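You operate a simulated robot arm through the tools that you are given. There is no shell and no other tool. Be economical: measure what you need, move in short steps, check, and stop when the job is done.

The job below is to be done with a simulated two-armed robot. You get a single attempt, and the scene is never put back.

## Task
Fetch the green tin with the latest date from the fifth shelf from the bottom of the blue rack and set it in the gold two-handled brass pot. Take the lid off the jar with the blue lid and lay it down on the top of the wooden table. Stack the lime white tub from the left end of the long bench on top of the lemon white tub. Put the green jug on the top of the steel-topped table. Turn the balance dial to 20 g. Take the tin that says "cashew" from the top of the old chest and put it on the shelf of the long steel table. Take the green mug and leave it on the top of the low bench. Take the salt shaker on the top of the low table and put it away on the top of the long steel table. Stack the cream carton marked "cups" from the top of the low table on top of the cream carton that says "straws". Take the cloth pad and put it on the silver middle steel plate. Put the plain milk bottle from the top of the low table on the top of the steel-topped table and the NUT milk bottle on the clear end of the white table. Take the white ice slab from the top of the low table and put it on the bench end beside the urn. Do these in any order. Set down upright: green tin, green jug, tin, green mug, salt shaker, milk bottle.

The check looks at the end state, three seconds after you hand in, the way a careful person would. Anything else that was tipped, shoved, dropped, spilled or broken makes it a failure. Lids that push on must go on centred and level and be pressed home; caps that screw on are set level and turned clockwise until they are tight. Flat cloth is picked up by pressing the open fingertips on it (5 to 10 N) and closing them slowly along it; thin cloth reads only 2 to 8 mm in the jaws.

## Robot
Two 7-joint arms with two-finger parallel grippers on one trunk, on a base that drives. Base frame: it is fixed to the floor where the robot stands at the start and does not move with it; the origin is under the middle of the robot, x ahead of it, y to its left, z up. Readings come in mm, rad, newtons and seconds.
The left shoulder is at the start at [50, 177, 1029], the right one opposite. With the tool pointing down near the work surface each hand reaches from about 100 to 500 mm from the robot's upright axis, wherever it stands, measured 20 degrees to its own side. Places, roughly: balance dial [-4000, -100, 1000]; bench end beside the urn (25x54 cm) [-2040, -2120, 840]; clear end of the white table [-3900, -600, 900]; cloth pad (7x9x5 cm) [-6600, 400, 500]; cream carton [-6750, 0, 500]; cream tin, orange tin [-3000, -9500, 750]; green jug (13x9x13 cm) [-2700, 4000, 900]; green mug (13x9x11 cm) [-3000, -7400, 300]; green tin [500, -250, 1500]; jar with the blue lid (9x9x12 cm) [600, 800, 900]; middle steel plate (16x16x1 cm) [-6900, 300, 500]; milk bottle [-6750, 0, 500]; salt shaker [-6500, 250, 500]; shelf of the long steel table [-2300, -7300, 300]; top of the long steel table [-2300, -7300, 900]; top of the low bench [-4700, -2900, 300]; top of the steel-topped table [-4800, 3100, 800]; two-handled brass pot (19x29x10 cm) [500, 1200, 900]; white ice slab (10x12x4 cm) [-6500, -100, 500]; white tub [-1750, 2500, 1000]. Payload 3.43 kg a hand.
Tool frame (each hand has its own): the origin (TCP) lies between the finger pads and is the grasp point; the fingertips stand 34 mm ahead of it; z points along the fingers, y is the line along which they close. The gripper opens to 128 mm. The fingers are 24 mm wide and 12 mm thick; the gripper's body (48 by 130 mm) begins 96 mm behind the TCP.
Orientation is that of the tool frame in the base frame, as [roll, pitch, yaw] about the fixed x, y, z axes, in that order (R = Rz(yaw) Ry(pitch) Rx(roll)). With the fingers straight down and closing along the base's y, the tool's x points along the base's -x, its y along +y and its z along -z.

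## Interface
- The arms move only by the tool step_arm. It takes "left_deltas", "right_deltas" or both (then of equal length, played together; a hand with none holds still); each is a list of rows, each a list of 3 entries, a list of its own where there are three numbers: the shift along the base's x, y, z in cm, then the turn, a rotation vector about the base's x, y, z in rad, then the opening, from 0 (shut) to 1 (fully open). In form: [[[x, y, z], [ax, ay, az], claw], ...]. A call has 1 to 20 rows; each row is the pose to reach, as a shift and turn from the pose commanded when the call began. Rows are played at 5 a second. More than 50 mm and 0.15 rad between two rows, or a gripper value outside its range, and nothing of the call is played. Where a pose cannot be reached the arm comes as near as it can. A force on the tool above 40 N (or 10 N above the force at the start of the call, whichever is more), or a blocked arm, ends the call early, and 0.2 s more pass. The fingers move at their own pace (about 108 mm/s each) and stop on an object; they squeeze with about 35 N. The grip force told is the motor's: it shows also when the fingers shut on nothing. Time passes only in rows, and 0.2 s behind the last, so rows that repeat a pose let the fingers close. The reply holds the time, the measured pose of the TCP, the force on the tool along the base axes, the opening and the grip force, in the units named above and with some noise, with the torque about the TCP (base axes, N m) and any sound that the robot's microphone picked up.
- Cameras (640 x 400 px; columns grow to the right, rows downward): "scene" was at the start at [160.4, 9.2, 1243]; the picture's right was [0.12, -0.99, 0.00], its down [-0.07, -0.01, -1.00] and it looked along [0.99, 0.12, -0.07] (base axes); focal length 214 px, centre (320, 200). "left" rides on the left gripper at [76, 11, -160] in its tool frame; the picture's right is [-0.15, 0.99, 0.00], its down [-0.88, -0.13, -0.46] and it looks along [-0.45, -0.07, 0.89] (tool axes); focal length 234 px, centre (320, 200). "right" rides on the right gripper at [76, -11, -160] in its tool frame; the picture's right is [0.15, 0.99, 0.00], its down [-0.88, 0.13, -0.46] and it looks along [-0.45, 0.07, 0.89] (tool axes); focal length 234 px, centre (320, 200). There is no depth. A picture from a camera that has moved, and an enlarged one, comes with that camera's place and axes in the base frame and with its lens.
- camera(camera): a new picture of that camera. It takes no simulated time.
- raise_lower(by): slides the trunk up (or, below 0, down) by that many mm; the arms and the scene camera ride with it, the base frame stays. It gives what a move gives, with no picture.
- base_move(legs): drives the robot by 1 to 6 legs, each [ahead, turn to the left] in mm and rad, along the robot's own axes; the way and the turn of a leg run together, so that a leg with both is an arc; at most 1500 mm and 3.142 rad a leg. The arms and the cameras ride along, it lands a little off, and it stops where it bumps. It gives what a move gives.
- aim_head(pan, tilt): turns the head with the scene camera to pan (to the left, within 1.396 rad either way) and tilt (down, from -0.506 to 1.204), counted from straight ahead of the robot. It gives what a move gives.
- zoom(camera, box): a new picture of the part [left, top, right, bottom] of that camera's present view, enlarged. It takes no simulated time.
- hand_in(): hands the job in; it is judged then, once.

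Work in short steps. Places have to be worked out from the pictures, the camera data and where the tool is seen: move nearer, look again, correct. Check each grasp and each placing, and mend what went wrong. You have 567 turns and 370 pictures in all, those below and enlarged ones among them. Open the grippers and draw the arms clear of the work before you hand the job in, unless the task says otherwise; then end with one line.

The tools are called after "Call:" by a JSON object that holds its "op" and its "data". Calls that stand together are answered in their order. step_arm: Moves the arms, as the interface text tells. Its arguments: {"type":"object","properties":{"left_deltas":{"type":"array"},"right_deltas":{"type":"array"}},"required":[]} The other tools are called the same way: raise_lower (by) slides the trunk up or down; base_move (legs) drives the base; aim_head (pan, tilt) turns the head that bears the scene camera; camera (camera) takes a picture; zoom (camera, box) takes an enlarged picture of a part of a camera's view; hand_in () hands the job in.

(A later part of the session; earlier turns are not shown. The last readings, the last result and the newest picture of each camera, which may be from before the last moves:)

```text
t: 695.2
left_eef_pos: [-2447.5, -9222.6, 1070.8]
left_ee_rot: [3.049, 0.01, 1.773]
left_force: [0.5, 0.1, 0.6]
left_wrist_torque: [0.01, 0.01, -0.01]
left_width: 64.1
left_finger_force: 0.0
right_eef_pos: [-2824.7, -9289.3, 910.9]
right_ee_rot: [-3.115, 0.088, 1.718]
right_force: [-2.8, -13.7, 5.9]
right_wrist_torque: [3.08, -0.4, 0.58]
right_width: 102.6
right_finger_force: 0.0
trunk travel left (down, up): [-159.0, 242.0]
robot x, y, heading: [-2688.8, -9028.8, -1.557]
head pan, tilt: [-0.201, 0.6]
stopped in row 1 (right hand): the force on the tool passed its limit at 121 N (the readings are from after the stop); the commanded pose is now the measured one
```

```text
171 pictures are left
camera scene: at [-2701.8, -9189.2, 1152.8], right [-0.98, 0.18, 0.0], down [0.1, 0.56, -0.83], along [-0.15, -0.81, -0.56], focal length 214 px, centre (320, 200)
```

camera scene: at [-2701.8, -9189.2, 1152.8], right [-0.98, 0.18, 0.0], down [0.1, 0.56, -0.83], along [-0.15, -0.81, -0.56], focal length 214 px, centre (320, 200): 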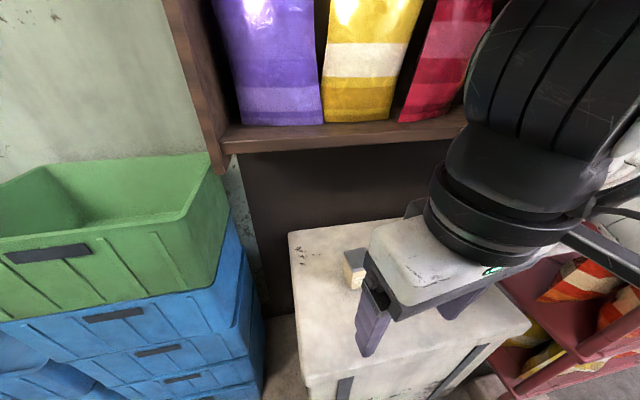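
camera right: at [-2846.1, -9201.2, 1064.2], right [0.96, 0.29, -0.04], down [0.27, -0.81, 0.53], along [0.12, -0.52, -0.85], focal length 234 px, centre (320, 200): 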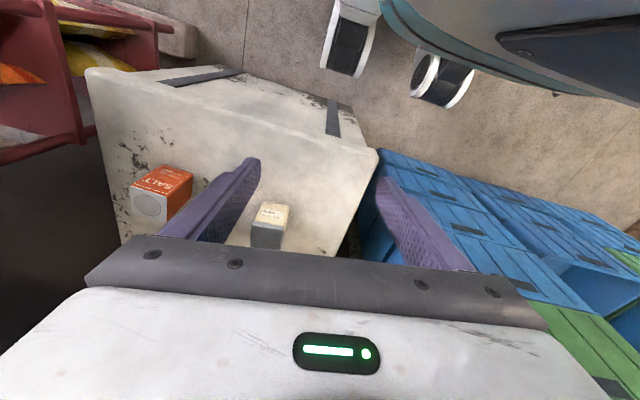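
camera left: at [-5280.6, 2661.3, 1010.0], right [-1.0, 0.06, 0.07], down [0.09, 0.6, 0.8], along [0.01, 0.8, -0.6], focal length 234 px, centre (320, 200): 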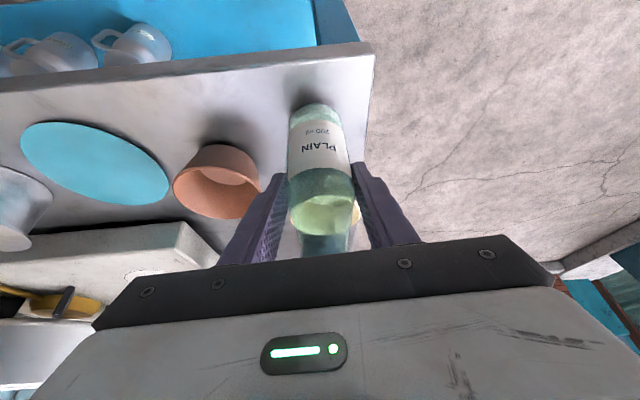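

The folded arm bumped my own torso again. I extend the hand forward first, then pitch.

Call:
{"op": "step_arm", "data": {"right_deltas": [[[-1, -4, 0], [0, 0, 0], 0.9], [[-2, -8, 0], [0, 0, 0], 0.9], [[-4, -11, 0], [0, 0, 0], 0.9], [[-4.5, -11, 0], [-0.13, 0, 0], 0.9], [[-4.5, -11, 0], [-0.26, 0, 0], 0.9], [[-4.5, -11, 0], [-0.39, 0, 0], 0.9], [[-4.5, -11, -2], [-0.52, 0, 0], 0.9], [[-4.5, -11, -4], [-0.65, 0, 0], 0.9], [[-4.5, -11, -6], [-0.78, 0, 0], 0.9], [[-4.5, -11, -9], [-0.9, 0, 0], 0.9]]}}

Call:
{"op": "camera", "data": {"camera": "right"}}

```text
t: 697.4
left_eef_pos: [-2446.5, -9221.0, 1070.3]
left_ee_rot: [3.048, 0.008, 1.772]
left_force: [0.3, 0.0, 0.0]
left_wrist_torque: [-0.04, -0.01, 0.01]
left_width: 64.1
left_finger_force: 0.0
right_eef_pos: [-2827.8, -9476.9, 800.8]
right_ee_rot: [-2.904, 0.974, 1.837]
right_force: [-0.1, 0.8, 0.4]
right_wrist_torque: [-0.01, -0.03, -0.03]
right_width: 115.3
right_finger_force: 0.0
right hand out of reach, approached as far as the arm can: row 7, 8, 9, 10
trunk travel left (down, up): [-159.0, 242.0]
robot x, y, heading: [-2685.7, -9030.9, -1.556]
head pan, tilt: [-0.201, 0.6]
```

```text
170 pictures are left
camera right: at [-2850.1, -9303.1, 826.3], right [0.96, 0.15, -0.25], down [0.27, -0.09, 0.96], along [0.12, -0.99, -0.12], focal length 234 px, centre (320, 200)
```

right: 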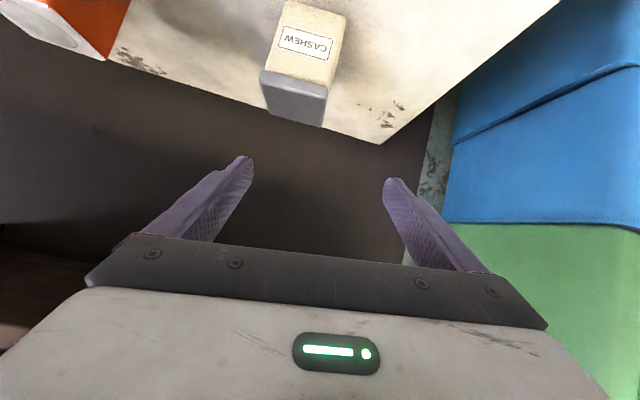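

The hand is nearly right, with a small roll to correct. I pull back, shift to the tin's line at x≈-2876 and fix the roll.

Call:
{"op": "step_arm", "data": {"right_deltas": [[[-2, 3, 0], [0, -0.04, -0.03], 0.85], [[-4, 6, -1], [-0.001, -0.09, -0.06], 0.85], [[-5, 7.5, -3], [-0.002, -0.134, -0.087], 0.85], [[-5, 7.5, -5], [-0.002, -0.134, -0.087], 0.85]]}}

Call:
{"op": "camera", "data": {"camera": "right"}}

```text
t: 698.4
left_eef_pos: [-2446.5, -9222.1, 1070.7]
left_ee_rot: [3.048, 0.009, 1.771]
left_force: [0.1, -0.5, -0.3]
left_wrist_torque: [-0.05, 0.01, 0.0]
left_width: 64.1
left_finger_force: 0.2
right_eef_pos: [-2847.7, -9452.5, 731.3]
right_ee_rot: [-3.141, 0.994, 1.55]
right_force: [0.5, -0.1, 0.5]
right_wrist_torque: [0.01, -0.03, 0.01]
right_width: 108.9
right_finger_force: 0.0
right hand out of reach, approached as far as the arm can: row 1, 2, 3, 4
trunk travel left (down, up): [-159.0, 242.0]
robot x, y, heading: [-2691.8, -9031.0, -1.557]
head pan, tilt: [-0.201, 0.6]
```

```text
169 pictures are left
camera right: at [-2857.3, -9276.4, 755.2], right [0.99, 0.06, -0.12], down [0.13, -0.1, 0.99], along [0.05, -0.99, -0.11], focal length 234 px, centre (320, 200)
```

right: 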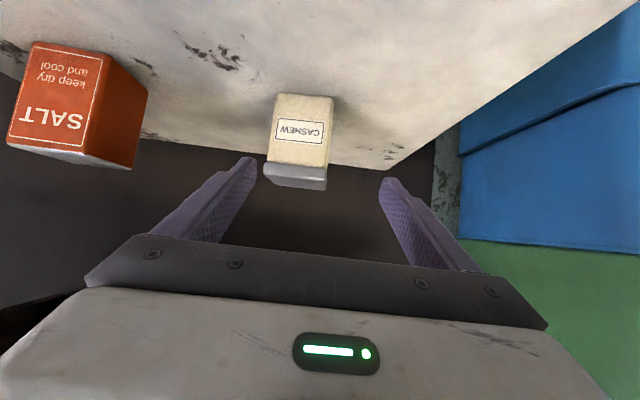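

Orientation is now right and the tin is at x≈-2875. I shift over, lower, then slide in.

Call:
{"op": "step_arm", "data": {"right_deltas": [[[-1.4, 0.5, -1.5], [0, 0, 0], 0.85], [[-2.7, 0.5, -3], [0, 0, 0], 0.85], [[-2.7, -2, -4], [0, 0, 0], 0.85], [[-2.7, -4.5, -5], [0, 0, 0], 0.85], [[-2.7, -6.8, -5.2], [0, 0, 0], 0.85]]}}

Call:
{"op": "camera", "data": {"camera": "right"}}

```text
t: 699.6
left_eef_pos: [-2447.3, -9221.8, 1070.8]
left_ee_rot: [3.049, 0.01, 1.771]
left_force: [-0.1, 0.1, -0.3]
left_wrist_torque: [-0.02, 0.0, 0.01]
left_width: 63.9
left_finger_force: 0.0
right_eef_pos: [-2842.5, -9527.1, 697.7]
right_ee_rot: [-3.13, 0.983, 1.552]
right_force: [-0.9, -0.6, -0.8]
right_wrist_torque: [0.03, 0.01, -0.05]
right_width: 108.9
right_finger_force: 0.2
right hand out of reach, approached as far as the arm can: row 1, 2, 3, 4, 5
trunk travel left (down, up): [-159.0, 242.0]
robot x, y, heading: [-2686.6, -9031.5, -1.556]
head pan, tilt: [-0.201, 0.6]
```

```text
168 pictures are left
camera right: at [-2850.2, -9350.6, 722.8], right [0.99, 0.05, -0.13], down [0.13, -0.11, 0.98], along [0.04, -0.99, -0.12], focal length 234 px, centre (320, 200)
```

right: 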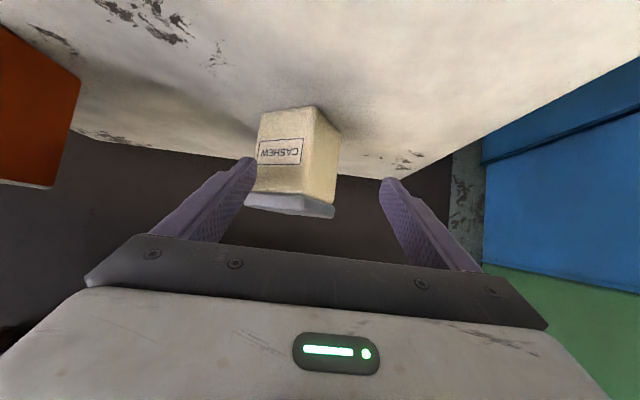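

The arm is too folded at this distance, which causes these limits. I back the base off 140 mm, which also withdraws the fingers straight out, and extend again.

Call:
{"op": "base_move", "data": {"legs": [[-140, 0]]}}

Call:
{"op": "step_arm", "data": {"right_deltas": [[[-1.5, 0, 0], [0, 0, 0], 0.85], [[-3.2, 0, 0], [0, 0, 0], 0.85], [[-3.2, -3, -1], [0, 0, 0], 0.85]]}}

Call:
{"op": "camera", "data": {"camera": "right"}}

```text
t: 701.0
left_eef_pos: [-2448.8, -9086.5, 1071.2]
left_ee_rot: [3.049, 0.007, 1.768]
left_force: [0.3, 0.1, 0.1]
left_wrist_torque: [-0.03, -0.02, 0.03]
left_width: 63.9
left_finger_force: 0.0
right_eef_pos: [-2847.1, -9387.5, 697.1]
right_ee_rot: [-3.13, 0.982, 1.547]
right_force: [-0.4, 0.5, 0.5]
right_wrist_torque: [-0.01, -0.01, 0.0]
right_width: 108.6
right_finger_force: 0.0
trunk travel left (down, up): [-159.0, 242.0]
robot x, y, heading: [-2693.4, -8894.2, -1.558]
head pan, tilt: [-0.201, 0.6]
```

```text
t: 701.8
left_eef_pos: [-2449.0, -9086.5, 1070.8]
left_ee_rot: [3.049, 0.009, 1.768]
left_force: [0.0, 0.0, -0.3]
left_wrist_torque: [0.0, 0.0, -0.01]
left_width: 63.9
left_finger_force: 0.0
right_eef_pos: [-2864.9, -9422.0, 698.3]
right_ee_rot: [-3.121, 0.977, 1.544]
right_force: [0.4, -0.3, 0.2]
right_wrist_torque: [0.0, -0.03, 0.01]
right_width: 108.7
right_finger_force: 0.1
right hand out of reach, approached as far as the arm can: row 1, 2, 3
trunk travel left (down, up): [-159.0, 242.0]
robot x, y, heading: [-2688.3, -8898.9, -1.559]
head pan, tilt: [-0.201, 0.6]
```

```text
167 pictures are left
camera right: at [-2870.0, -9246.6, 726.4], right [0.99, 0.04, -0.13], down [0.14, -0.12, 0.98], along [0.02, -0.99, -0.13], focal length 234 px, centre (320, 200)
```

right: 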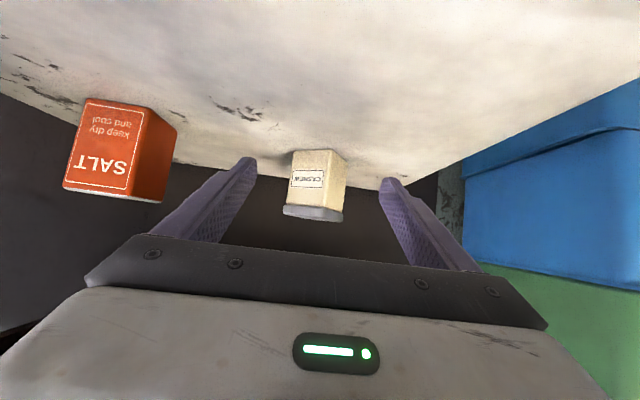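

The tin was nudged back about 50 mm but stands upright, at about (-2873,-9590), roughly 75 mm tall. I lower to z≈662 and advance with the fingers wide.

Call:
{"op": "step_arm", "data": {"right_deltas": [[[0, -1, -2], [0, 0, 0], 0.85], [[-0.3, -4, -3.6], [0, 0, 0], 0.85], [[-0.4, -7.5, -3.6], [0, 0, 0], 0.85]]}}

Call:
{"op": "camera", "data": {"camera": "right"}}

```text
t: 702.6
left_eef_pos: [-2448.9, -9085.9, 1071.1]
left_ee_rot: [3.049, 0.008, 1.767]
left_force: [-0.2, 0.2, 0.3]
left_wrist_torque: [0.0, 0.01, -0.01]
left_width: 64.0
left_finger_force: 0.2
right_eef_pos: [-2867.9, -9501.6, 665.5]
right_ee_rot: [-3.121, 0.977, 1.546]
right_force: [-0.2, -0.2, 0.4]
right_wrist_torque: [0.02, 0.01, 0.01]
right_width: 108.9
right_finger_force: 0.0
right hand out of reach, approached as far as the arm can: row 1, 2, 3
trunk travel left (down, up): [-159.0, 242.0]
robot x, y, heading: [-2688.2, -8894.6, -1.564]
head pan, tilt: [-0.201, 0.6]
```

```text
166 pictures are left
camera right: at [-2872.7, -9326.2, 691.8], right [0.99, 0.04, -0.13], down [0.14, -0.12, 0.98], along [0.03, -0.99, -0.13], focal length 234 px, centre (320, 200)
```

right: 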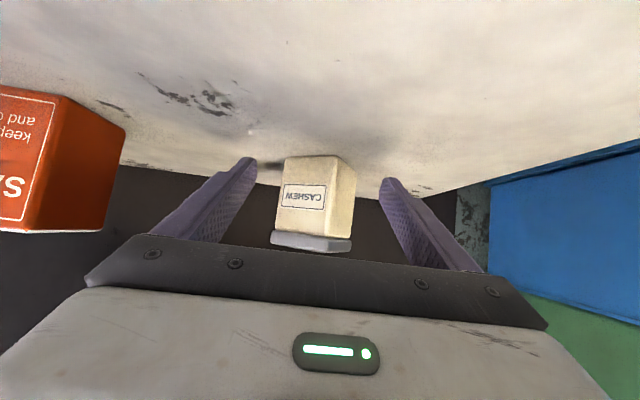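

Centred. I advance 72 mm and close.

Call:
{"op": "step_arm", "data": {"right_deltas": [[[0, -3.5, 0], [0, 0, 0], 0.85], [[0, -7.2, 0], [0, 0, 0], 0.85], [[0, -7.2, 0], [0, 0, 0], 0.7], [[0, -7.2, 0], [0, 0, 0], 0.5], [[0, -7.2, 0], [0, 0, 0], 0.3], [[0, -7.2, 0], [0, 0, 0], 0.3]]}}

Call:
{"op": "camera", "data": {"camera": "right"}}

```text
t: 704.0
left_eef_pos: [-2449.8, -9086.0, 1070.8]
left_ee_rot: [3.05, 0.008, 1.769]
left_force: [-0.1, -0.6, -0.5]
left_wrist_torque: [-0.01, 0.0, 0.03]
left_width: 63.8
left_finger_force: 0.0
right_eef_pos: [-2864.7, -9572.9, 664.1]
right_ee_rot: [-3.13, 0.985, 1.546]
right_force: [-0.4, -0.8, 1.1]
right_wrist_torque: [-0.1, -0.06, -0.09]
right_width: 84.5
right_finger_force: 35.4
trunk travel left (down, up): [-159.0, 242.0]
robot x, y, heading: [-2686.3, -8893.8, -1.559]
head pan, tilt: [-0.201, 0.6]
```

```text
165 pictures are left
camera right: at [-2872.3, -9397.3, 689.9], right [0.99, 0.05, -0.13], down [0.13, -0.11, 0.98], along [0.03, -0.99, -0.12], focal length 234 px, centre (320, 200)
```

right: 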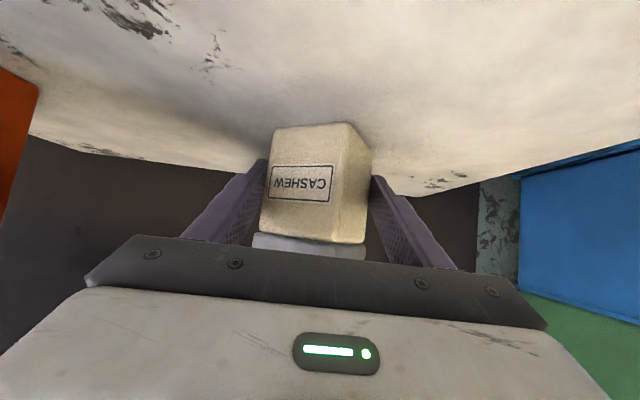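

It gripped at 84 mm, across the tin's corners, because the tin is yawed about 30°. I open, turn the hand 0.45 rad about the tin and close again on its flat sides.

Call:
{"op": "step_arm", "data": {"right_deltas": [[[0, 0, 0], [0, 0, 0], 0.88], [[0, 0, 0], [0, 0, 0], 0.88], [[-0.3, 0, 0], [0, 0, 0.12], 0.88], [[-0.5, 0, 0], [0, 0, 0.24], 0.88], [[-0.7, -0.1, 0], [0, 0, 0.36], 0.88], [[-0.8, -0.2, 0], [0, 0, 0.47], 0.88]]}}

Call:
{"op": "camera", "data": {"camera": "right"}}

```text
t: 704.9
left_eef_pos: [-2450.3, -9085.0, 1072.1]
left_ee_rot: [3.05, 0.011, 1.768]
left_force: [0.2, 0.6, 0.0]
left_wrist_torque: [-0.01, 0.02, -0.01]
left_width: 64.1
left_finger_force: 0.0
right_eef_pos: [-2849.0, -9562.5, 649.0]
right_ee_rot: [-3.138, 0.946, 1.732]
right_force: [-3.3, 11.2, 11.2]
right_wrist_torque: [0.16, -0.57, 0.59]
right_width: 111.7
right_finger_force: 0.0
right hand out of reach, approached as far as the arm can: row 3
trunk travel left (down, up): [-159.0, 242.0]
robot x, y, heading: [-2686.9, -8893.7, -1.556]
head pan, tilt: [-0.201, 0.6]
stopped in row 4 (right hand): the force on the tool passed its limit at 72 N (the readings are from after the stop); the commanded pose is now the measured one
```

```text
164 pictures are left
camera right: at [-2889.7, -9392.3, 682.0], right [0.96, 0.24, -0.12], down [0.15, -0.12, 0.98], along [0.22, -0.96, -0.15], focal length 234 px, centre (320, 200)
```

right: 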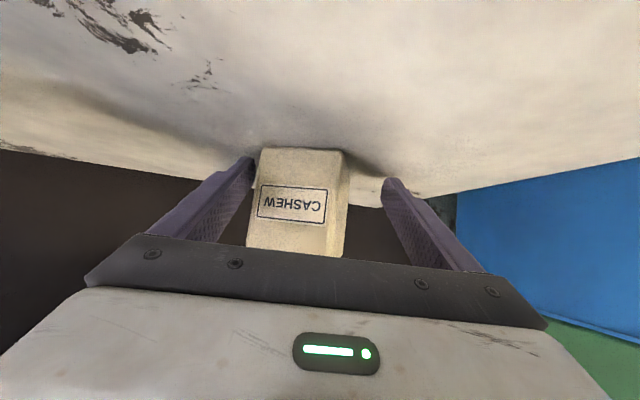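

The fingers touched the chest top, but the tin is now nearly square to the hand. I raise 10 mm and close.

Call:
{"op": "step_arm", "data": {"right_deltas": [[[-0.4, 0, 1], [0, 0, 0.03], 0.88], [[-0.6, -0.3, 1.2], [0, 0, 0.06], 0.88], [[-0.6, -0.3, 1.2], [0, 0, 0.06], 0.7], [[-0.6, -0.3, 1.2], [0, 0, 0.06], 0.5], [[-0.6, -0.3, 1.2], [0, 0, 0.06], 0.3], [[-0.6, -0.3, 1.2], [0, 0, 0.06], 0.3]]}}

Call:
{"op": "camera", "data": {"camera": "right"}}

```text
t: 706.3
left_eef_pos: [-2448.3, -9086.0, 1070.7]
left_ee_rot: [3.049, 0.008, 1.769]
left_force: [0.6, 0.4, -0.6]
left_wrist_torque: [-0.02, -0.03, 0.0]
left_width: 64.0
left_finger_force: 0.0
right_eef_pos: [-2856.2, -9566.2, 659.1]
right_ee_rot: [-3.138, 0.944, 1.791]
right_force: [1.0, -0.5, 0.7]
right_wrist_torque: [0.08, -0.1, 0.0]
right_width: 61.7
right_finger_force: 35.0
trunk travel left (down, up): [-159.0, 242.0]
robot x, y, heading: [-2685.9, -8898.3, -1.556]
head pan, tilt: [-0.201, 0.6]
```

```text
163 pictures are left
camera right: at [-2906.9, -9398.4, 691.2], right [0.95, 0.3, -0.12], down [0.16, -0.12, 0.98], along [0.28, -0.95, -0.16], focal length 234 px, centre (320, 200)
```

right: 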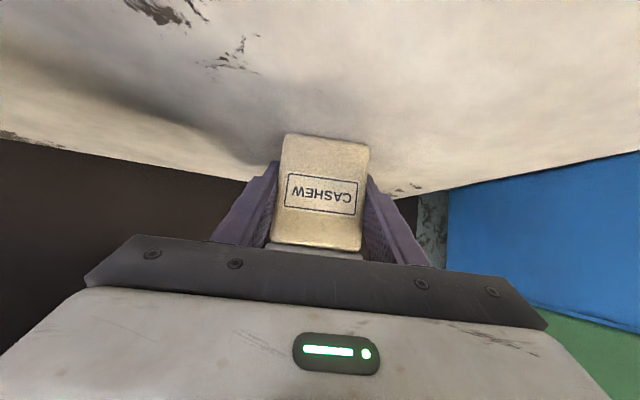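

Squarely gripped at 62 mm. I lift it and back away from the chest.

Call:
{"op": "step_arm", "data": {"right_deltas": [[[0, 0, 1], [0, 0, 0], 0.3], [[0, 0.5, 4], [0, 0, 0], 0.3], [[0, 2, 7.5], [0, 0, 0], 0.3]]}}

Call:
{"op": "base_move", "data": {"legs": [[-450, 0]]}}

Call:
{"op": "camera", "data": {"camera": "scene"}}

```text
t: 707.1
left_eef_pos: [-2448.6, -9086.1, 1072.1]
left_ee_rot: [3.049, 0.01, 1.769]
left_force: [-0.1, 0.6, -0.4]
left_wrist_torque: [-0.01, -0.04, -0.03]
left_width: 63.8
left_finger_force: 0.0
right_eef_pos: [-2857.3, -9545.9, 734.8]
right_ee_rot: [-3.134, 0.942, 1.795]
right_force: [-0.3, -0.4, -3.0]
right_wrist_torque: [0.04, -0.02, 0.04]
right_width: 61.6
right_finger_force: 34.9
trunk travel left (down, up): [-159.0, 242.0]
robot x, y, heading: [-2687.6, -8891.2, -1.562]
head pan, tilt: [-0.201, 0.6]
```

```text
t: 709.8
left_eef_pos: [-2454.1, -8647.0, 1070.8]
left_ee_rot: [3.05, 0.008, 1.76]
left_force: [-0.4, 0.7, -0.3]
left_wrist_torque: [0.0, 0.0, 0.02]
left_width: 64.0
left_finger_force: 0.1
right_eef_pos: [-2868.2, -9104.7, 735.8]
right_ee_rot: [-3.135, 0.943, 1.784]
right_force: [0.7, 0.4, -1.6]
right_wrist_torque: [0.03, 0.0, 0.01]
right_width: 61.6
right_finger_force: 34.9
trunk travel left (down, up): [-159.0, 242.0]
robot x, y, heading: [-2693.5, -8455.2, -1.566]
head pan, tilt: [-0.201, 0.6]
```

```text
162 pictures are left
camera scene: at [-2709.0, -8611.3, 1152.8], right [-0.98, 0.2, 0.0], down [0.11, 0.55, -0.83], along [-0.16, -0.81, -0.56], focal length 214 px, centre (320, 200)
```

scene: 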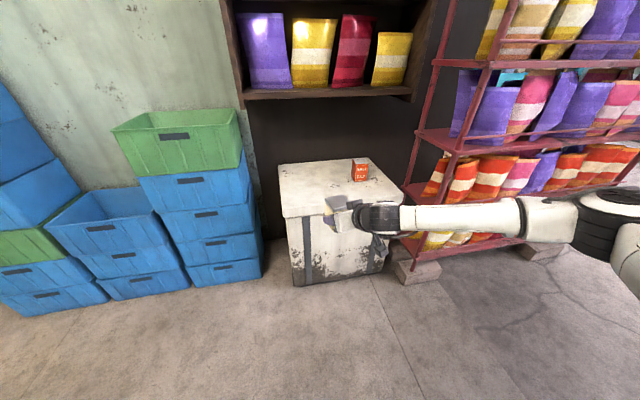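

I pull the tin in a little, then turn around to face the long steel table.

Call:
{"op": "step_arm", "data": {"right_deltas": [[[0, 4, 1], [0, 0, 0], 0.3], [[0, 8, 2], [0, 0, 0], 0.3], [[0, 12, 3], [0, 0, 0], 0.3], [[0, 15, 4], [0, 0, 0], 0.3]]}}

Call:
{"op": "base_move", "data": {"legs": [[0, 1.57], [0, 1.57]]}}

Call:
{"op": "aim_head", "data": {"pan": 0.0, "tilt": 0.4}}

Call:
{"op": "camera", "data": {"camera": "scene"}}

```text
t: 710.8
left_eef_pos: [-2454.5, -8648.2, 1070.5]
left_ee_rot: [3.048, 0.01, 1.76]
left_force: [-0.4, 1.0, 0.0]
left_wrist_torque: [-0.03, -0.01, -0.01]
left_width: 64.1
left_finger_force: 0.0
right_eef_pos: [-2868.1, -8951.5, 775.9]
right_ee_rot: [-3.133, 0.945, 1.783]
right_force: [-0.4, -0.2, -2.6]
right_wrist_torque: [0.02, 0.01, 0.03]
right_width: 61.6
right_finger_force: 35.3
trunk travel left (down, up): [-159.0, 242.0]
robot x, y, heading: [-2689.8, -8454.4, -1.572]
head pan, tilt: [-0.201, 0.6]
```

```text
t: 718.9
left_eef_pos: [-2932.7, -8263.7, 1070.4]
left_ee_rot: [3.051, 0.007, -1.364]
left_force: [0.8, -0.2, -0.7]
left_wrist_torque: [0.0, -0.02, 0.01]
left_width: 64.0
left_finger_force: 0.0
right_eef_pos: [-2524.6, -7949.7, 775.4]
right_ee_rot: [-3.135, 0.942, -1.338]
right_force: [-0.3, -0.4, -1.5]
right_wrist_torque: [-0.04, -0.03, -0.01]
right_width: 61.5
right_finger_force: 34.8
trunk travel left (down, up): [-159.0, 242.0]
robot x, y, heading: [-2688.8, -8451.1, 1.595]
head pan, tilt: [-0.201, 0.6]
```

```text
t: 719.6
left_eef_pos: [-2932.9, -8263.9, 1070.6]
left_ee_rot: [3.05, 0.01, -1.36]
left_force: [0.0, -0.2, -0.8]
left_wrist_torque: [0.01, -0.02, -0.03]
left_width: 64.2
left_finger_force: 0.0
right_eef_pos: [-2525.9, -7950.0, 776.1]
right_ee_rot: [-3.135, 0.94, -1.338]
right_force: [-0.3, 1.1, -1.4]
right_wrist_torque: [-0.04, 0.01, -0.03]
right_width: 61.5
right_finger_force: 34.7
trunk travel left (down, up): [-159.0, 242.0]
robot x, y, heading: [-2690.2, -8453.7, 1.595]
head pan, tilt: [0.0, 0.4]
```

```text
161 pictures are left
camera scene: at [-2695.9, -8291.8, 1170.9], right [1.0, 0.02, 0.0], down [0.01, -0.39, -0.92], along [-0.02, 0.92, -0.39], focal length 214 px, centre (320, 200)
```

scene: 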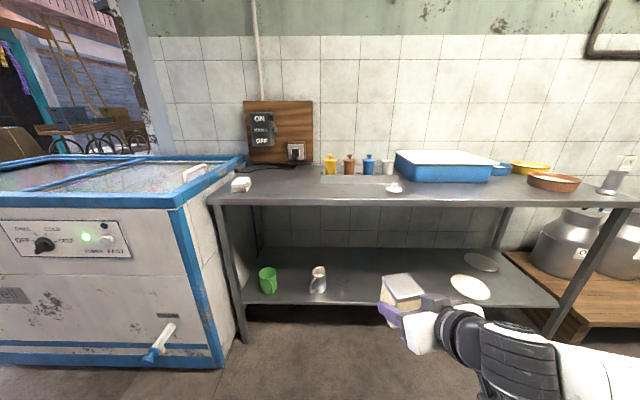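

The table shows a shelf (z≈300, front edge y≈-7530) with the green mug at its left and a free stretch in the middle. I'll put the tin near (-2450,-7440). I drive to just outside and lower the trunk.

Call:
{"op": "base_move", "data": {"legs": [[0, -0.177], [320, 0], [0, 0.153]]}}

Call:
{"op": "raise_lower", "data": {"by": -155}}

Call:
{"op": "step_arm", "data": {"right_deltas": [[[0, 0, -4], [0, 0, 0], 0.3], [[0, 0, -8], [0, 0, 0], 0.3], [[0, 0, -12], [0, 0, 0], 0.3], [[0, 0, -16], [0, 0, 0], 0.3], [[0, 0, -20], [0, 0, 0], 0.3], [[0, 0, -23], [0, 0, 0], 0.3]]}}

Call:
{"op": "camera", "data": {"camera": "scene"}}

```text
t: 723.1
left_eef_pos: [-2881.9, -7942.5, 1071.3]
left_ee_rot: [3.049, 0.01, -1.377]
left_force: [-0.9, 0.8, -0.2]
left_wrist_torque: [-0.01, -0.02, 0.02]
left_width: 63.9
left_finger_force: 0.1
right_eef_pos: [-2470.1, -7634.5, 775.9]
right_ee_rot: [-3.134, 0.941, -1.353]
right_force: [0.3, -0.3, -1.9]
right_wrist_torque: [-0.04, 0.0, 0.0]
right_width: 61.6
right_finger_force: 35.1
trunk travel left (down, up): [-159.0, 242.0]
robot x, y, heading: [-2644.5, -8132.5, 1.576]
head pan, tilt: [0.0, 0.4]
```

```text
t: 724.9
left_eef_pos: [-2882.5, -7943.1, 916.2]
left_ee_rot: [3.048, 0.01, -1.377]
left_force: [0.3, 0.1, -0.1]
left_wrist_torque: [0.02, -0.01, 0.01]
left_width: 64.1
left_finger_force: 0.1
right_eef_pos: [-2470.2, -7634.4, 621.0]
right_ee_rot: [-3.137, 0.941, -1.356]
right_force: [0.3, 0.7, -1.4]
right_wrist_torque: [-0.01, -0.01, 0.01]
right_width: 62.0
right_finger_force: 34.8
trunk travel left (down, up): [-4.0, 397.0]
robot x, y, heading: [-2641.7, -8136.7, 1.581]
head pan, tilt: [0.0, 0.4]
```

```text
t: 726.3
left_eef_pos: [-2883.0, -7941.9, 916.5]
left_ee_rot: [3.049, 0.009, -1.377]
left_force: [1.4, -1.2, -0.6]
left_wrist_torque: [-0.01, -0.01, 0.02]
left_width: 64.3
left_finger_force: 0.0
right_eef_pos: [-2414.8, -7622.9, 547.1]
right_ee_rot: [3.127, 0.936, -1.374]
right_force: [-0.8, 0.4, -1.2]
right_wrist_torque: [-0.02, -0.04, 0.0]
right_width: 61.3
right_finger_force: 34.6
right hand out of reach, approached as far as the arm can: row 2, 3, 4, 5, 6
trunk travel left (down, up): [-4.0, 397.0]
robot x, y, heading: [-2647.0, -8134.1, 1.582]
head pan, tilt: [0.0, 0.4]
```

```text
160 pictures are left
camera scene: at [-2646.1, -7973.7, 1016.0], right [1.0, 0.01, 0.0], down [0.0, -0.39, -0.92], along [-0.01, 0.92, -0.39], focal length 214 px, centre (320, 200)
```

scene: 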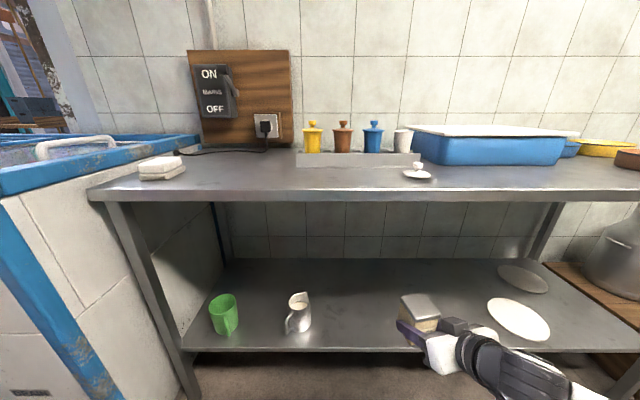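

The wrist can't fold that low so close in; extending forward makes the forearm line up. I move the base 95 mm forward and lower while extending under the table top.

Call:
{"op": "base_move", "data": {"legs": [[95, 0]]}}

Call:
{"op": "step_arm", "data": {"right_deltas": [[[-1, 3, -2], [0, 0, 0], 0.3], [[-2, 6, -4], [0, 0, 0], 0.3], [[-2, 8, -7.5], [0, 0, 0], 0.3], [[-2, 9, -11], [0, 0, 0], 0.3]]}}

Call:
{"op": "camera", "data": {"camera": "scene"}}

```text
t: 727.4
left_eef_pos: [-2884.6, -7846.1, 916.0]
left_ee_rot: [3.048, 0.009, -1.373]
left_force: [-0.4, -0.5, -0.5]
left_wrist_torque: [0.02, 0.01, -0.01]
left_width: 64.1
left_finger_force: 0.0
right_eef_pos: [-2417.7, -7524.8, 546.1]
right_ee_rot: [3.125, 0.937, -1.371]
right_force: [-0.4, 0.0, -1.2]
right_wrist_torque: [-0.03, -0.02, 0.02]
right_width: 61.5
right_finger_force: 35.2
trunk travel left (down, up): [-4.0, 397.0]
robot x, y, heading: [-2648.0, -8039.7, 1.58]
head pan, tilt: [0.0, 0.4]
```

```text
t: 728.4
left_eef_pos: [-2883.0, -7847.2, 916.3]
left_ee_rot: [3.048, 0.008, -1.374]
left_force: [0.5, 0.4, -0.3]
left_wrist_torque: [0.02, -0.03, 0.04]
left_width: 63.9
left_finger_force: 0.1
right_eef_pos: [-2434.6, -7436.4, 437.6]
right_ee_rot: [3.121, 0.935, -1.375]
right_force: [0.8, 0.2, -2.3]
right_wrist_torque: [-0.04, 0.0, -0.01]
right_width: 61.7
right_finger_force: 34.9
trunk travel left (down, up): [-4.0, 397.0]
robot x, y, heading: [-2645.2, -8038.0, 1.576]
head pan, tilt: [0.0, 0.4]
```

```text
159 pictures are left
camera scene: at [-2647.5, -7877.9, 1016.0], right [1.0, 0.01, 0.0], down [0.0, -0.39, -0.92], along [-0.01, 0.92, -0.39], focal length 214 px, centre (320, 200)
```

scene: 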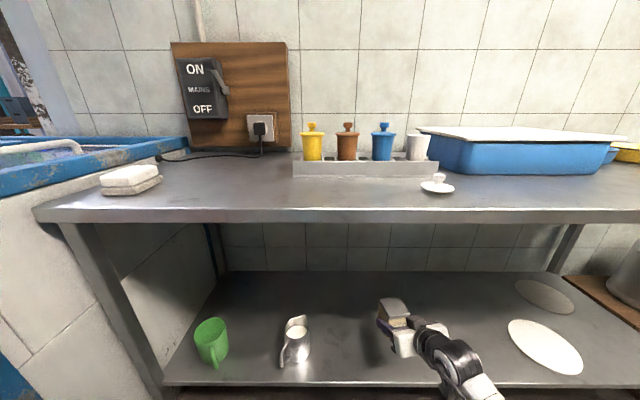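

It works. I keep lowering toward the shelf.

Call:
{"op": "step_arm", "data": {"right_deltas": [[[0, 0, -3], [0, 0, 0], 0.3], [[0, 0, -5.5], [0, 0, 0], 0.3], [[0, 0, -7], [0, 0, 0], 0.3], [[0, 0, -8], [0, 0, 0], 0.3]]}}

Call:
{"op": "camera", "data": {"camera": "right"}}

```text
t: 729.4
left_eef_pos: [-2883.1, -7847.4, 915.9]
left_ee_rot: [3.049, 0.009, -1.375]
left_force: [-0.8, -0.8, 0.5]
left_wrist_torque: [-0.01, -0.03, 0.0]
left_width: 64.1
left_finger_force: 0.1
right_eef_pos: [-2432.8, -7440.1, 375.6]
right_ee_rot: [3.072, 0.932, -1.431]
right_force: [0.2, 0.2, -1.8]
right_wrist_torque: [-0.05, -0.01, -0.02]
right_width: 61.7
right_finger_force: 34.3
right hand out of reach, approached as far as the arm can: row 1, 2, 3, 4
trunk travel left (down, up): [-4.0, 397.0]
robot x, y, heading: [-2642.5, -8039.7, 1.581]
head pan, tilt: [0.0, 0.4]
```

```text
158 pictures are left
camera right: at [-2388.3, -7606.7, 410.5], right [-0.96, -0.28, -0.08], down [-0.12, 0.14, 0.98], along [-0.26, 0.95, -0.17], focal length 234 px, centre (320, 200)
```

right: 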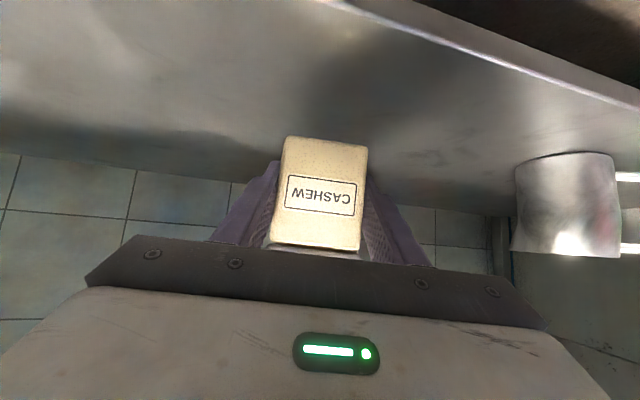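

Near the limit. The base moves 60 mm closer, and I compensate with the arm while lowering.

Call:
{"op": "base_move", "data": {"legs": [[60, 0]]}}

Call:
{"op": "step_arm", "data": {"right_deltas": [[[0, -2, -0.5], [0.0, 0, 0], 0.3], [[0, -4, -1], [0, 0, 0], 0.3], [[0, -4.5, -2], [0, 0, 0], 0.3], [[0, -4.5, -3], [0, 0, 0], 0.3]]}}

```text
t: 730.4
left_eef_pos: [-2884.7, -7787.0, 915.4]
left_ee_rot: [3.05, 0.008, -1.376]
left_force: [-0.9, -0.1, -0.6]
left_wrist_torque: [0.0, 0.0, -0.03]
left_width: 64.0
left_finger_force: 0.0
right_eef_pos: [-2432.1, -7379.2, 376.6]
right_ee_rot: [3.073, 0.931, -1.432]
right_force: [-0.2, -0.4, -1.0]
right_wrist_torque: [-0.04, -0.02, 0.03]
right_width: 61.6
right_finger_force: 35.0
trunk travel left (down, up): [-4.0, 397.0]
robot x, y, heading: [-2647.9, -7979.5, 1.581]
head pan, tilt: [0.0, 0.4]
```

```text
t: 731.4
left_eef_pos: [-2884.5, -7787.2, 915.6]
left_ee_rot: [3.048, 0.009, -1.373]
left_force: [-0.4, -0.2, 0.7]
left_wrist_torque: [0.03, 0.01, 0.03]
left_width: 64.2
left_finger_force: 0.0
right_eef_pos: [-2422.4, -7423.4, 348.9]
right_ee_rot: [3.062, 0.931, -1.435]
right_force: [-0.3, 0.2, -1.8]
right_wrist_torque: [-0.02, 0.01, 0.0]
right_width: 61.8
right_finger_force: 35.1
right hand out of reach, approached as far as the arm can: row 1, 2, 3, 4
trunk travel left (down, up): [-4.0, 397.0]
robot x, y, heading: [-2647.2, -7981.4, 1.578]
head pan, tilt: [0.0, 0.4]
```

Call:
{"op": "step_arm", "data": {"right_deltas": [[[0, 1, -0.8], [0, 0, 0], 0.3], [[0, 1.5, -1.6], [0, 0, 0], 0.3], [[0, 1.5, -2.4], [0, 0, 0], 0.3]]}}

Call:
{"op": "camera", "data": {"camera": "right"}}

Call:
{"op": "zoom", "data": {"camera": "scene", "box": [260, 270, 520, 400]}}

```text
t: 732.2
left_eef_pos: [-2885.0, -7788.5, 917.0]
left_ee_rot: [3.05, 0.012, -1.376]
left_force: [-0.6, 1.3, 0.0]
left_wrist_torque: [0.0, -0.01, -0.01]
left_width: 64.2
left_finger_force: 0.1
right_eef_pos: [-2423.0, -7404.4, 337.9]
right_ee_rot: [3.078, 0.954, -1.426]
right_force: [1.8, -6.9, 30.2]
right_wrist_torque: [-0.07, -0.98, -0.25]
right_width: 62.1
right_finger_force: 35.2
trunk travel left (down, up): [-4.0, 397.0]
robot x, y, heading: [-2646.8, -7981.4, 1.579]
head pan, tilt: [0.0, 0.4]
```

```text
157 pictures are left
camera right: at [-2379.3, -7572.5, 368.4], right [-0.96, -0.28, -0.08], down [-0.12, 0.12, 0.99], along [-0.26, 0.95, -0.14], focal length 234 px, centre (320, 200)
```

right: 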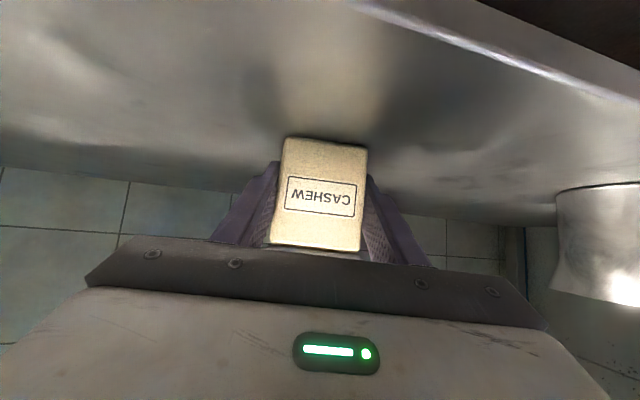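

```text
2.46 times, centred on (390, 335) of scene
camera zoom: at [-2648.9, -7820.3, 1017.1], right [1.0, 0.01, 0.0], down [0.01, -0.39, -0.92], along [-0.01, 0.92, -0.39], focal length 528 px, centre (148, -132)
```

zoom: 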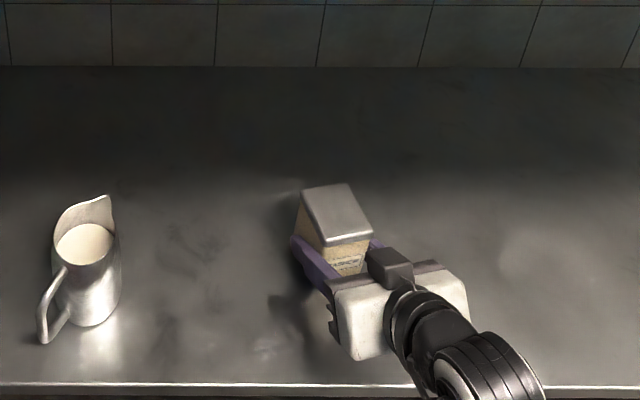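

The tin rests on the shelf. I ease up, open and withdraw backwards.

Call:
{"op": "step_arm", "data": {"right_deltas": [[[0, 0, 0.5], [0, 0, 0], 0.3], [[0, 0, 0.7], [0, 0, 0], 0.55], [[0, 0, 0.7], [0, 0, 0], 0.7], [[0, 0, 0.7], [0, 0, 0], 0.7], [[0.3, -2, 1.5], [0, 0, 0], 0.7], [[0.7, -5, 3], [0, 0, 0], 0.7], [[1, -8, 5], [0, 0, 0], 0.7], [[1.3, -11, 7], [0, 0, 0], 0.7]]}}

Call:
{"op": "camera", "data": {"camera": "scene"}}

```text
t: 734.0
left_eef_pos: [-2884.7, -7787.0, 916.6]
left_ee_rot: [3.048, 0.01, -1.375]
left_force: [0.7, 0.1, -0.4]
left_wrist_torque: [-0.01, -0.01, 0.03]
left_width: 64.3
left_finger_force: 0.1
right_eef_pos: [-2402.5, -7519.6, 394.4]
right_ee_rot: [3.064, 0.929, -1.435]
right_force: [0.0, 0.2, -0.1]
right_wrist_torque: [-0.01, 0.0, 0.01]
right_width: 89.5
right_finger_force: 0.0
right hand out of reach, approached as far as the arm can: row 6, 7, 8
trunk travel left (down, up): [-4.0, 397.0]
robot x, y, heading: [-2647.1, -7977.7, 1.584]
head pan, tilt: [0.0, 0.4]
```

```text
155 pictures are left
camera scene: at [-2648.1, -7818.0, 1016.0], right [1.0, 0.01, 0.0], down [0.0, -0.39, -0.92], along [-0.01, 0.92, -0.39], focal length 214 px, centre (320, 200)
```

scene: 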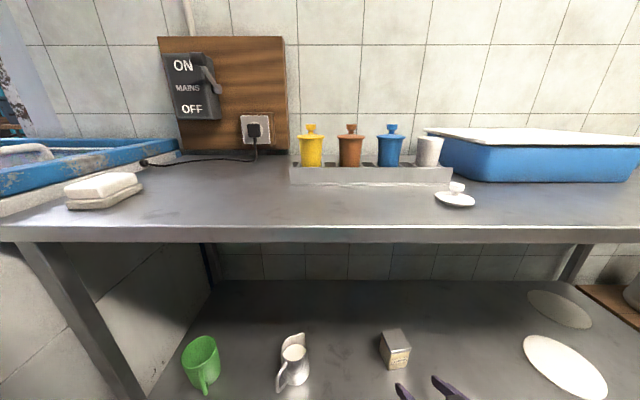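

The cashew tin stands upright on the shelf. Now the green mug at its left end: I back out and shift left, so that the left hand faces it.

Call:
{"op": "base_move", "data": {"legs": [[-350, 0], [0, 1.571], [145, 0], [0, -1.571], [200, 0]]}}

Call:
{"op": "camera", "data": {"camera": "scene"}}

```text
t: 746.1
left_eef_pos: [-3024.8, -7937.4, 916.2]
left_ee_rot: [3.048, 0.007, -1.387]
left_force: [-0.2, 0.3, -0.7]
left_wrist_torque: [0.0, -0.02, 0.02]
left_width: 63.9
left_finger_force: 0.0
right_eef_pos: [-2541.2, -7675.5, 393.8]
right_ee_rot: [3.063, 0.931, -1.446]
right_force: [-0.1, -0.5, 0.7]
right_wrist_torque: [0.03, -0.01, 0.01]
right_width: 89.4
right_finger_force: 0.1
trunk travel left (down, up): [-4.0, 397.0]
robot x, y, heading: [-2790.4, -8133.0, 1.57]
head pan, tilt: [0.0, 0.4]
```

```text
154 pictures are left
camera scene: at [-2789.0, -7971.5, 1016.0], right [1.0, 0.0, 0.0], down [0.0, -0.39, -0.92], along [0.0, 0.92, -0.39], focal length 214 px, centre (320, 200)
```

scene: 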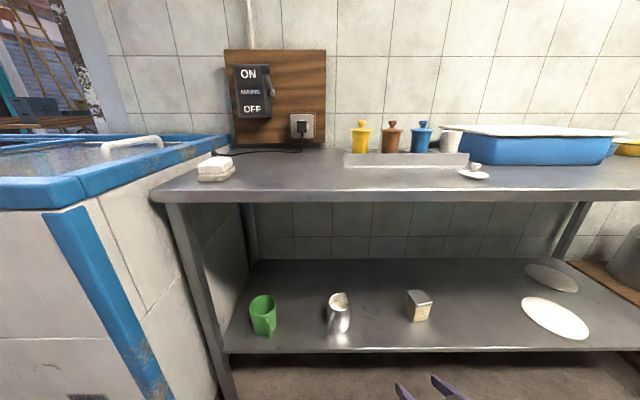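

Call:
{"op": "zoom", "data": {"camera": "scene", "box": [220, 270, 380, 370]}}

```text
4.00 times, centred on (300, 320) of scene
camera zoom: at [-2789.0, -7971.5, 1016.0], right [1.0, 0.0, 0.0], down [0.0, -0.39, -0.92], along [0.0, 0.92, -0.39], focal length 858 px, centre (400, -280)
```

zoom: 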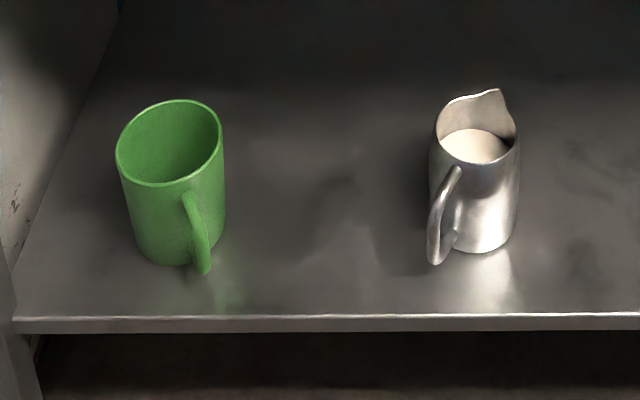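

The handle points toward +x/-y, so I'll approach with the left hand yawed 0.35 rad outward. First I extend the hand forward and straighten it.

Call:
{"op": "step_arm", "data": {"left_deltas": [[[0, 4, 0], [0.004, -0.02, 0.04], 1], [[0, 8, -1], [0.008, -0.045, 0.08], 1], [[0, 12, -2], [0.012, -0.07, 0.12], 1], [[0, 16, -4], [0.017, -0.09, 0.167], 1], [[0, 19, -6], [0.017, -0.09, 0.167], 1]]}}

Call:
{"op": "step_arm", "data": {"left_deltas": [[[0, 1, -3], [0.12, 0.044, 0], 1], [[0, 2, -6], [0.24, 0.087, 0], 1], [[0, 2, -9], [0.36, 0.131, 0], 1], [[0, 2, -12], [0.48, 0.175, 0], 1], [[0, 2, -15], [0.6, 0.218, 0], 1], [[0, 2, -18], [0.72, 0.262, 0], 1], [[0, 2, -21], [0.84, 0.306, 0], 1], [[0, 3, -24], [0.879, 0.32, 0], 1]]}}

Call:
{"op": "camera", "data": {"camera": "left"}}

```text
t: 747.3
left_eef_pos: [-3024.4, -7747.6, 858.6]
left_ee_rot: [-3.141, 0.002, -1.219]
left_force: [-0.4, 0.0, 0.4]
left_wrist_torque: [0.03, 0.03, 0.0]
left_width: 128.0
left_finger_force: 0.1
right_eef_pos: [-2540.7, -7675.9, 394.6]
right_ee_rot: [3.062, 0.93, -1.447]
right_force: [0.9, 0.1, -0.2]
right_wrist_torque: [-0.02, -0.02, -0.01]
right_width: 89.4
right_finger_force: 0.1
trunk travel left (down, up): [-4.0, 397.0]
robot x, y, heading: [-2793.1, -8131.6, 1.568]
head pan, tilt: [0.0, 0.4]
```

```text
t: 749.1
left_eef_pos: [-3019.4, -7706.9, 608.0]
left_ee_rot: [-3.137, 0.94, -1.216]
left_force: [0.0, -0.8, 0.1]
left_wrist_torque: [-0.03, 0.0, -0.01]
left_width: 128.0
left_finger_force: 0.1
left hand out of reach, approached as far as the arm can: row 6, 7, 8
right_eef_pos: [-2540.1, -7675.3, 394.4]
right_ee_rot: [3.063, 0.93, -1.446]
right_force: [0.2, 0.0, 0.2]
right_wrist_torque: [0.01, 0.01, -0.02]
right_width: 89.9
right_finger_force: 0.1
trunk travel left (down, up): [-4.0, 397.0]
robot x, y, heading: [-2791.1, -8135.5, 1.57]
head pan, tilt: [0.0, 0.4]
```

```text
152 pictures are left
camera left: at [-2970.3, -7874.8, 641.4], right [-0.96, -0.26, 0.11], down [0.07, 0.19, 0.98], along [-0.28, 0.95, -0.16], focal length 234 px, centre (320, 200)
```

left: 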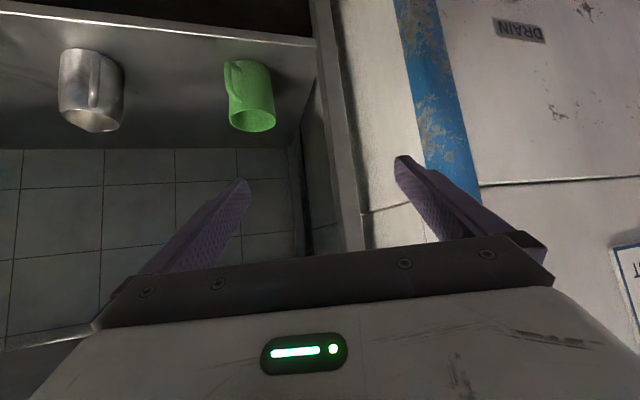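

Mug axis is at about (-2983,-7438). I bring the base 125 mm forward and the hand to the approach point.

Call:
{"op": "base_move", "data": {"legs": [[125, 0]]}}

Call:
{"op": "step_arm", "data": {"left_deltas": [[[2.5, 0.5, -3.5], [0, 0, 0], 1], [[5, 1, -7], [0, 0, 0], 1], [[7, 1.5, -10.5], [0, 0, 0], 1], [[8, 2, -14], [0, 0, 0], 1], [[8, 2, -17], [0, 0, 0], 1]]}}

Call:
{"op": "camera", "data": {"camera": "left"}}

```text
t: 750.4
left_eef_pos: [-3020.2, -7598.3, 618.1]
left_ee_rot: [-3.125, 0.957, -1.2]
left_force: [0.5, -0.3, 0.3]
left_wrist_torque: [-0.01, 0.01, 0.0]
left_width: 128.1
left_finger_force: 0.1
right_eef_pos: [-2541.9, -7561.3, 404.3]
right_ee_rot: [3.06, 0.955, -1.449]
right_force: [-0.3, 0.8, -0.7]
right_wrist_torque: [-0.02, 0.04, 0.01]
right_width: 89.5
right_finger_force: 0.2
trunk travel left (down, up): [-4.0, 397.0]
robot x, y, heading: [-2788.6, -8013.1, 1.576]
head pan, tilt: [0.0, 0.4]
```

```text
t: 751.5
left_eef_pos: [-3040.4, -7573.6, 588.4]
left_ee_rot: [-3.139, 0.958, -1.211]
left_force: [-0.2, -0.1, 0.2]
left_wrist_torque: [0.01, -0.02, -0.03]
left_width: 128.1
left_finger_force: 0.1
left hand out of reach, approached as far as the arm can: row 1, 2, 3, 4, 5
right_eef_pos: [-2540.3, -7561.1, 402.9]
right_ee_rot: [3.045, 0.953, -1.461]
right_force: [0.0, 0.7, -1.4]
right_wrist_torque: [0.01, -0.01, -0.01]
right_width: 89.6
right_finger_force: 0.2
trunk travel left (down, up): [-4.0, 397.0]
robot x, y, heading: [-2787.7, -8014.8, 1.578]
head pan, tilt: [0.0, 0.4]
```

```text
151 pictures are left
camera left: at [-2990.4, -7742.2, 617.3], right [-0.96, -0.27, 0.12], down [0.07, 0.17, 0.98], along [-0.28, 0.95, -0.14], focal length 234 px, centre (320, 200)
```

left: 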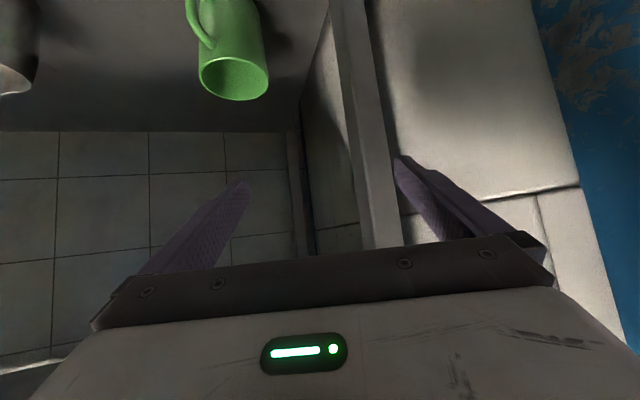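

My left elbow is crowding the freezer and this angle limits the arm. Better to turn the base itself so that it faces along the mug's handle. I back out and first tuck the right hand up.

Call:
{"op": "base_move", "data": {"legs": [[-250, 0]]}}

Call:
{"op": "step_arm", "data": {"right_deltas": [[[0, 0, 4], [0, 0, 0], 0.5], [[0, 0, 8], [-0.1, -0.011, 0], 0.5], [[0, 0, 12], [-0.2, -0.022, 0], 0.5], [[0, 0, 16], [-0.32, -0.035, 0], 0.5], [[0, 0, 20], [-0.45, -0.05, 0], 0.5], [[0, 0, 24], [-0.58, -0.064, 0], 0.5], [[0, -1, 28], [-0.7, -0.077, 0], 0.5], [[1, -3, 32], [-0.82, -0.09, 0], 0.5], [[1, -5, 36], [-0.944, -0.104, 0], 0.5], [[2, -8, 39], [-0.944, -0.104, 0], 0.5]]}}

```text
t: 753.3
left_eef_pos: [-3043.2, -7811.9, 572.6]
left_ee_rot: [-3.136, 0.93, -1.207]
left_force: [0.0, 0.1, 0.5]
left_wrist_torque: [-0.01, 0.03, 0.01]
left_width: 127.8
left_finger_force: 0.1
right_eef_pos: [-2540.3, -7801.7, 394.8]
right_ee_rot: [3.06, 0.931, -1.448]
right_force: [0.1, -0.4, -0.1]
right_wrist_torque: [0.02, -0.01, 0.0]
right_width: 89.9
right_finger_force: 0.1
trunk travel left (down, up): [-4.0, 397.0]
robot x, y, heading: [-2787.5, -8258.1, 1.581]
head pan, tilt: [0.0, 0.4]
```

```text
t: 755.5
left_eef_pos: [-3043.2, -7812.1, 573.2]
left_ee_rot: [-3.137, 0.93, -1.208]
left_force: [-0.6, -0.2, -0.1]
left_wrist_torque: [0.02, 0.0, 0.01]
left_width: 128.0
left_finger_force: 0.1
right_eef_pos: [-2520.9, -7884.9, 786.7]
right_ee_rot: [3.049, -0.022, -1.453]
right_force: [0.1, 0.4, -0.1]
right_wrist_torque: [-0.01, 0.0, 0.02]
right_width: 64.1
right_finger_force: 0.0
trunk travel left (down, up): [-4.0, 397.0]
robot x, y, heading: [-2790.1, -8260.3, 1.581]
head pan, tilt: [0.0, 0.4]
```

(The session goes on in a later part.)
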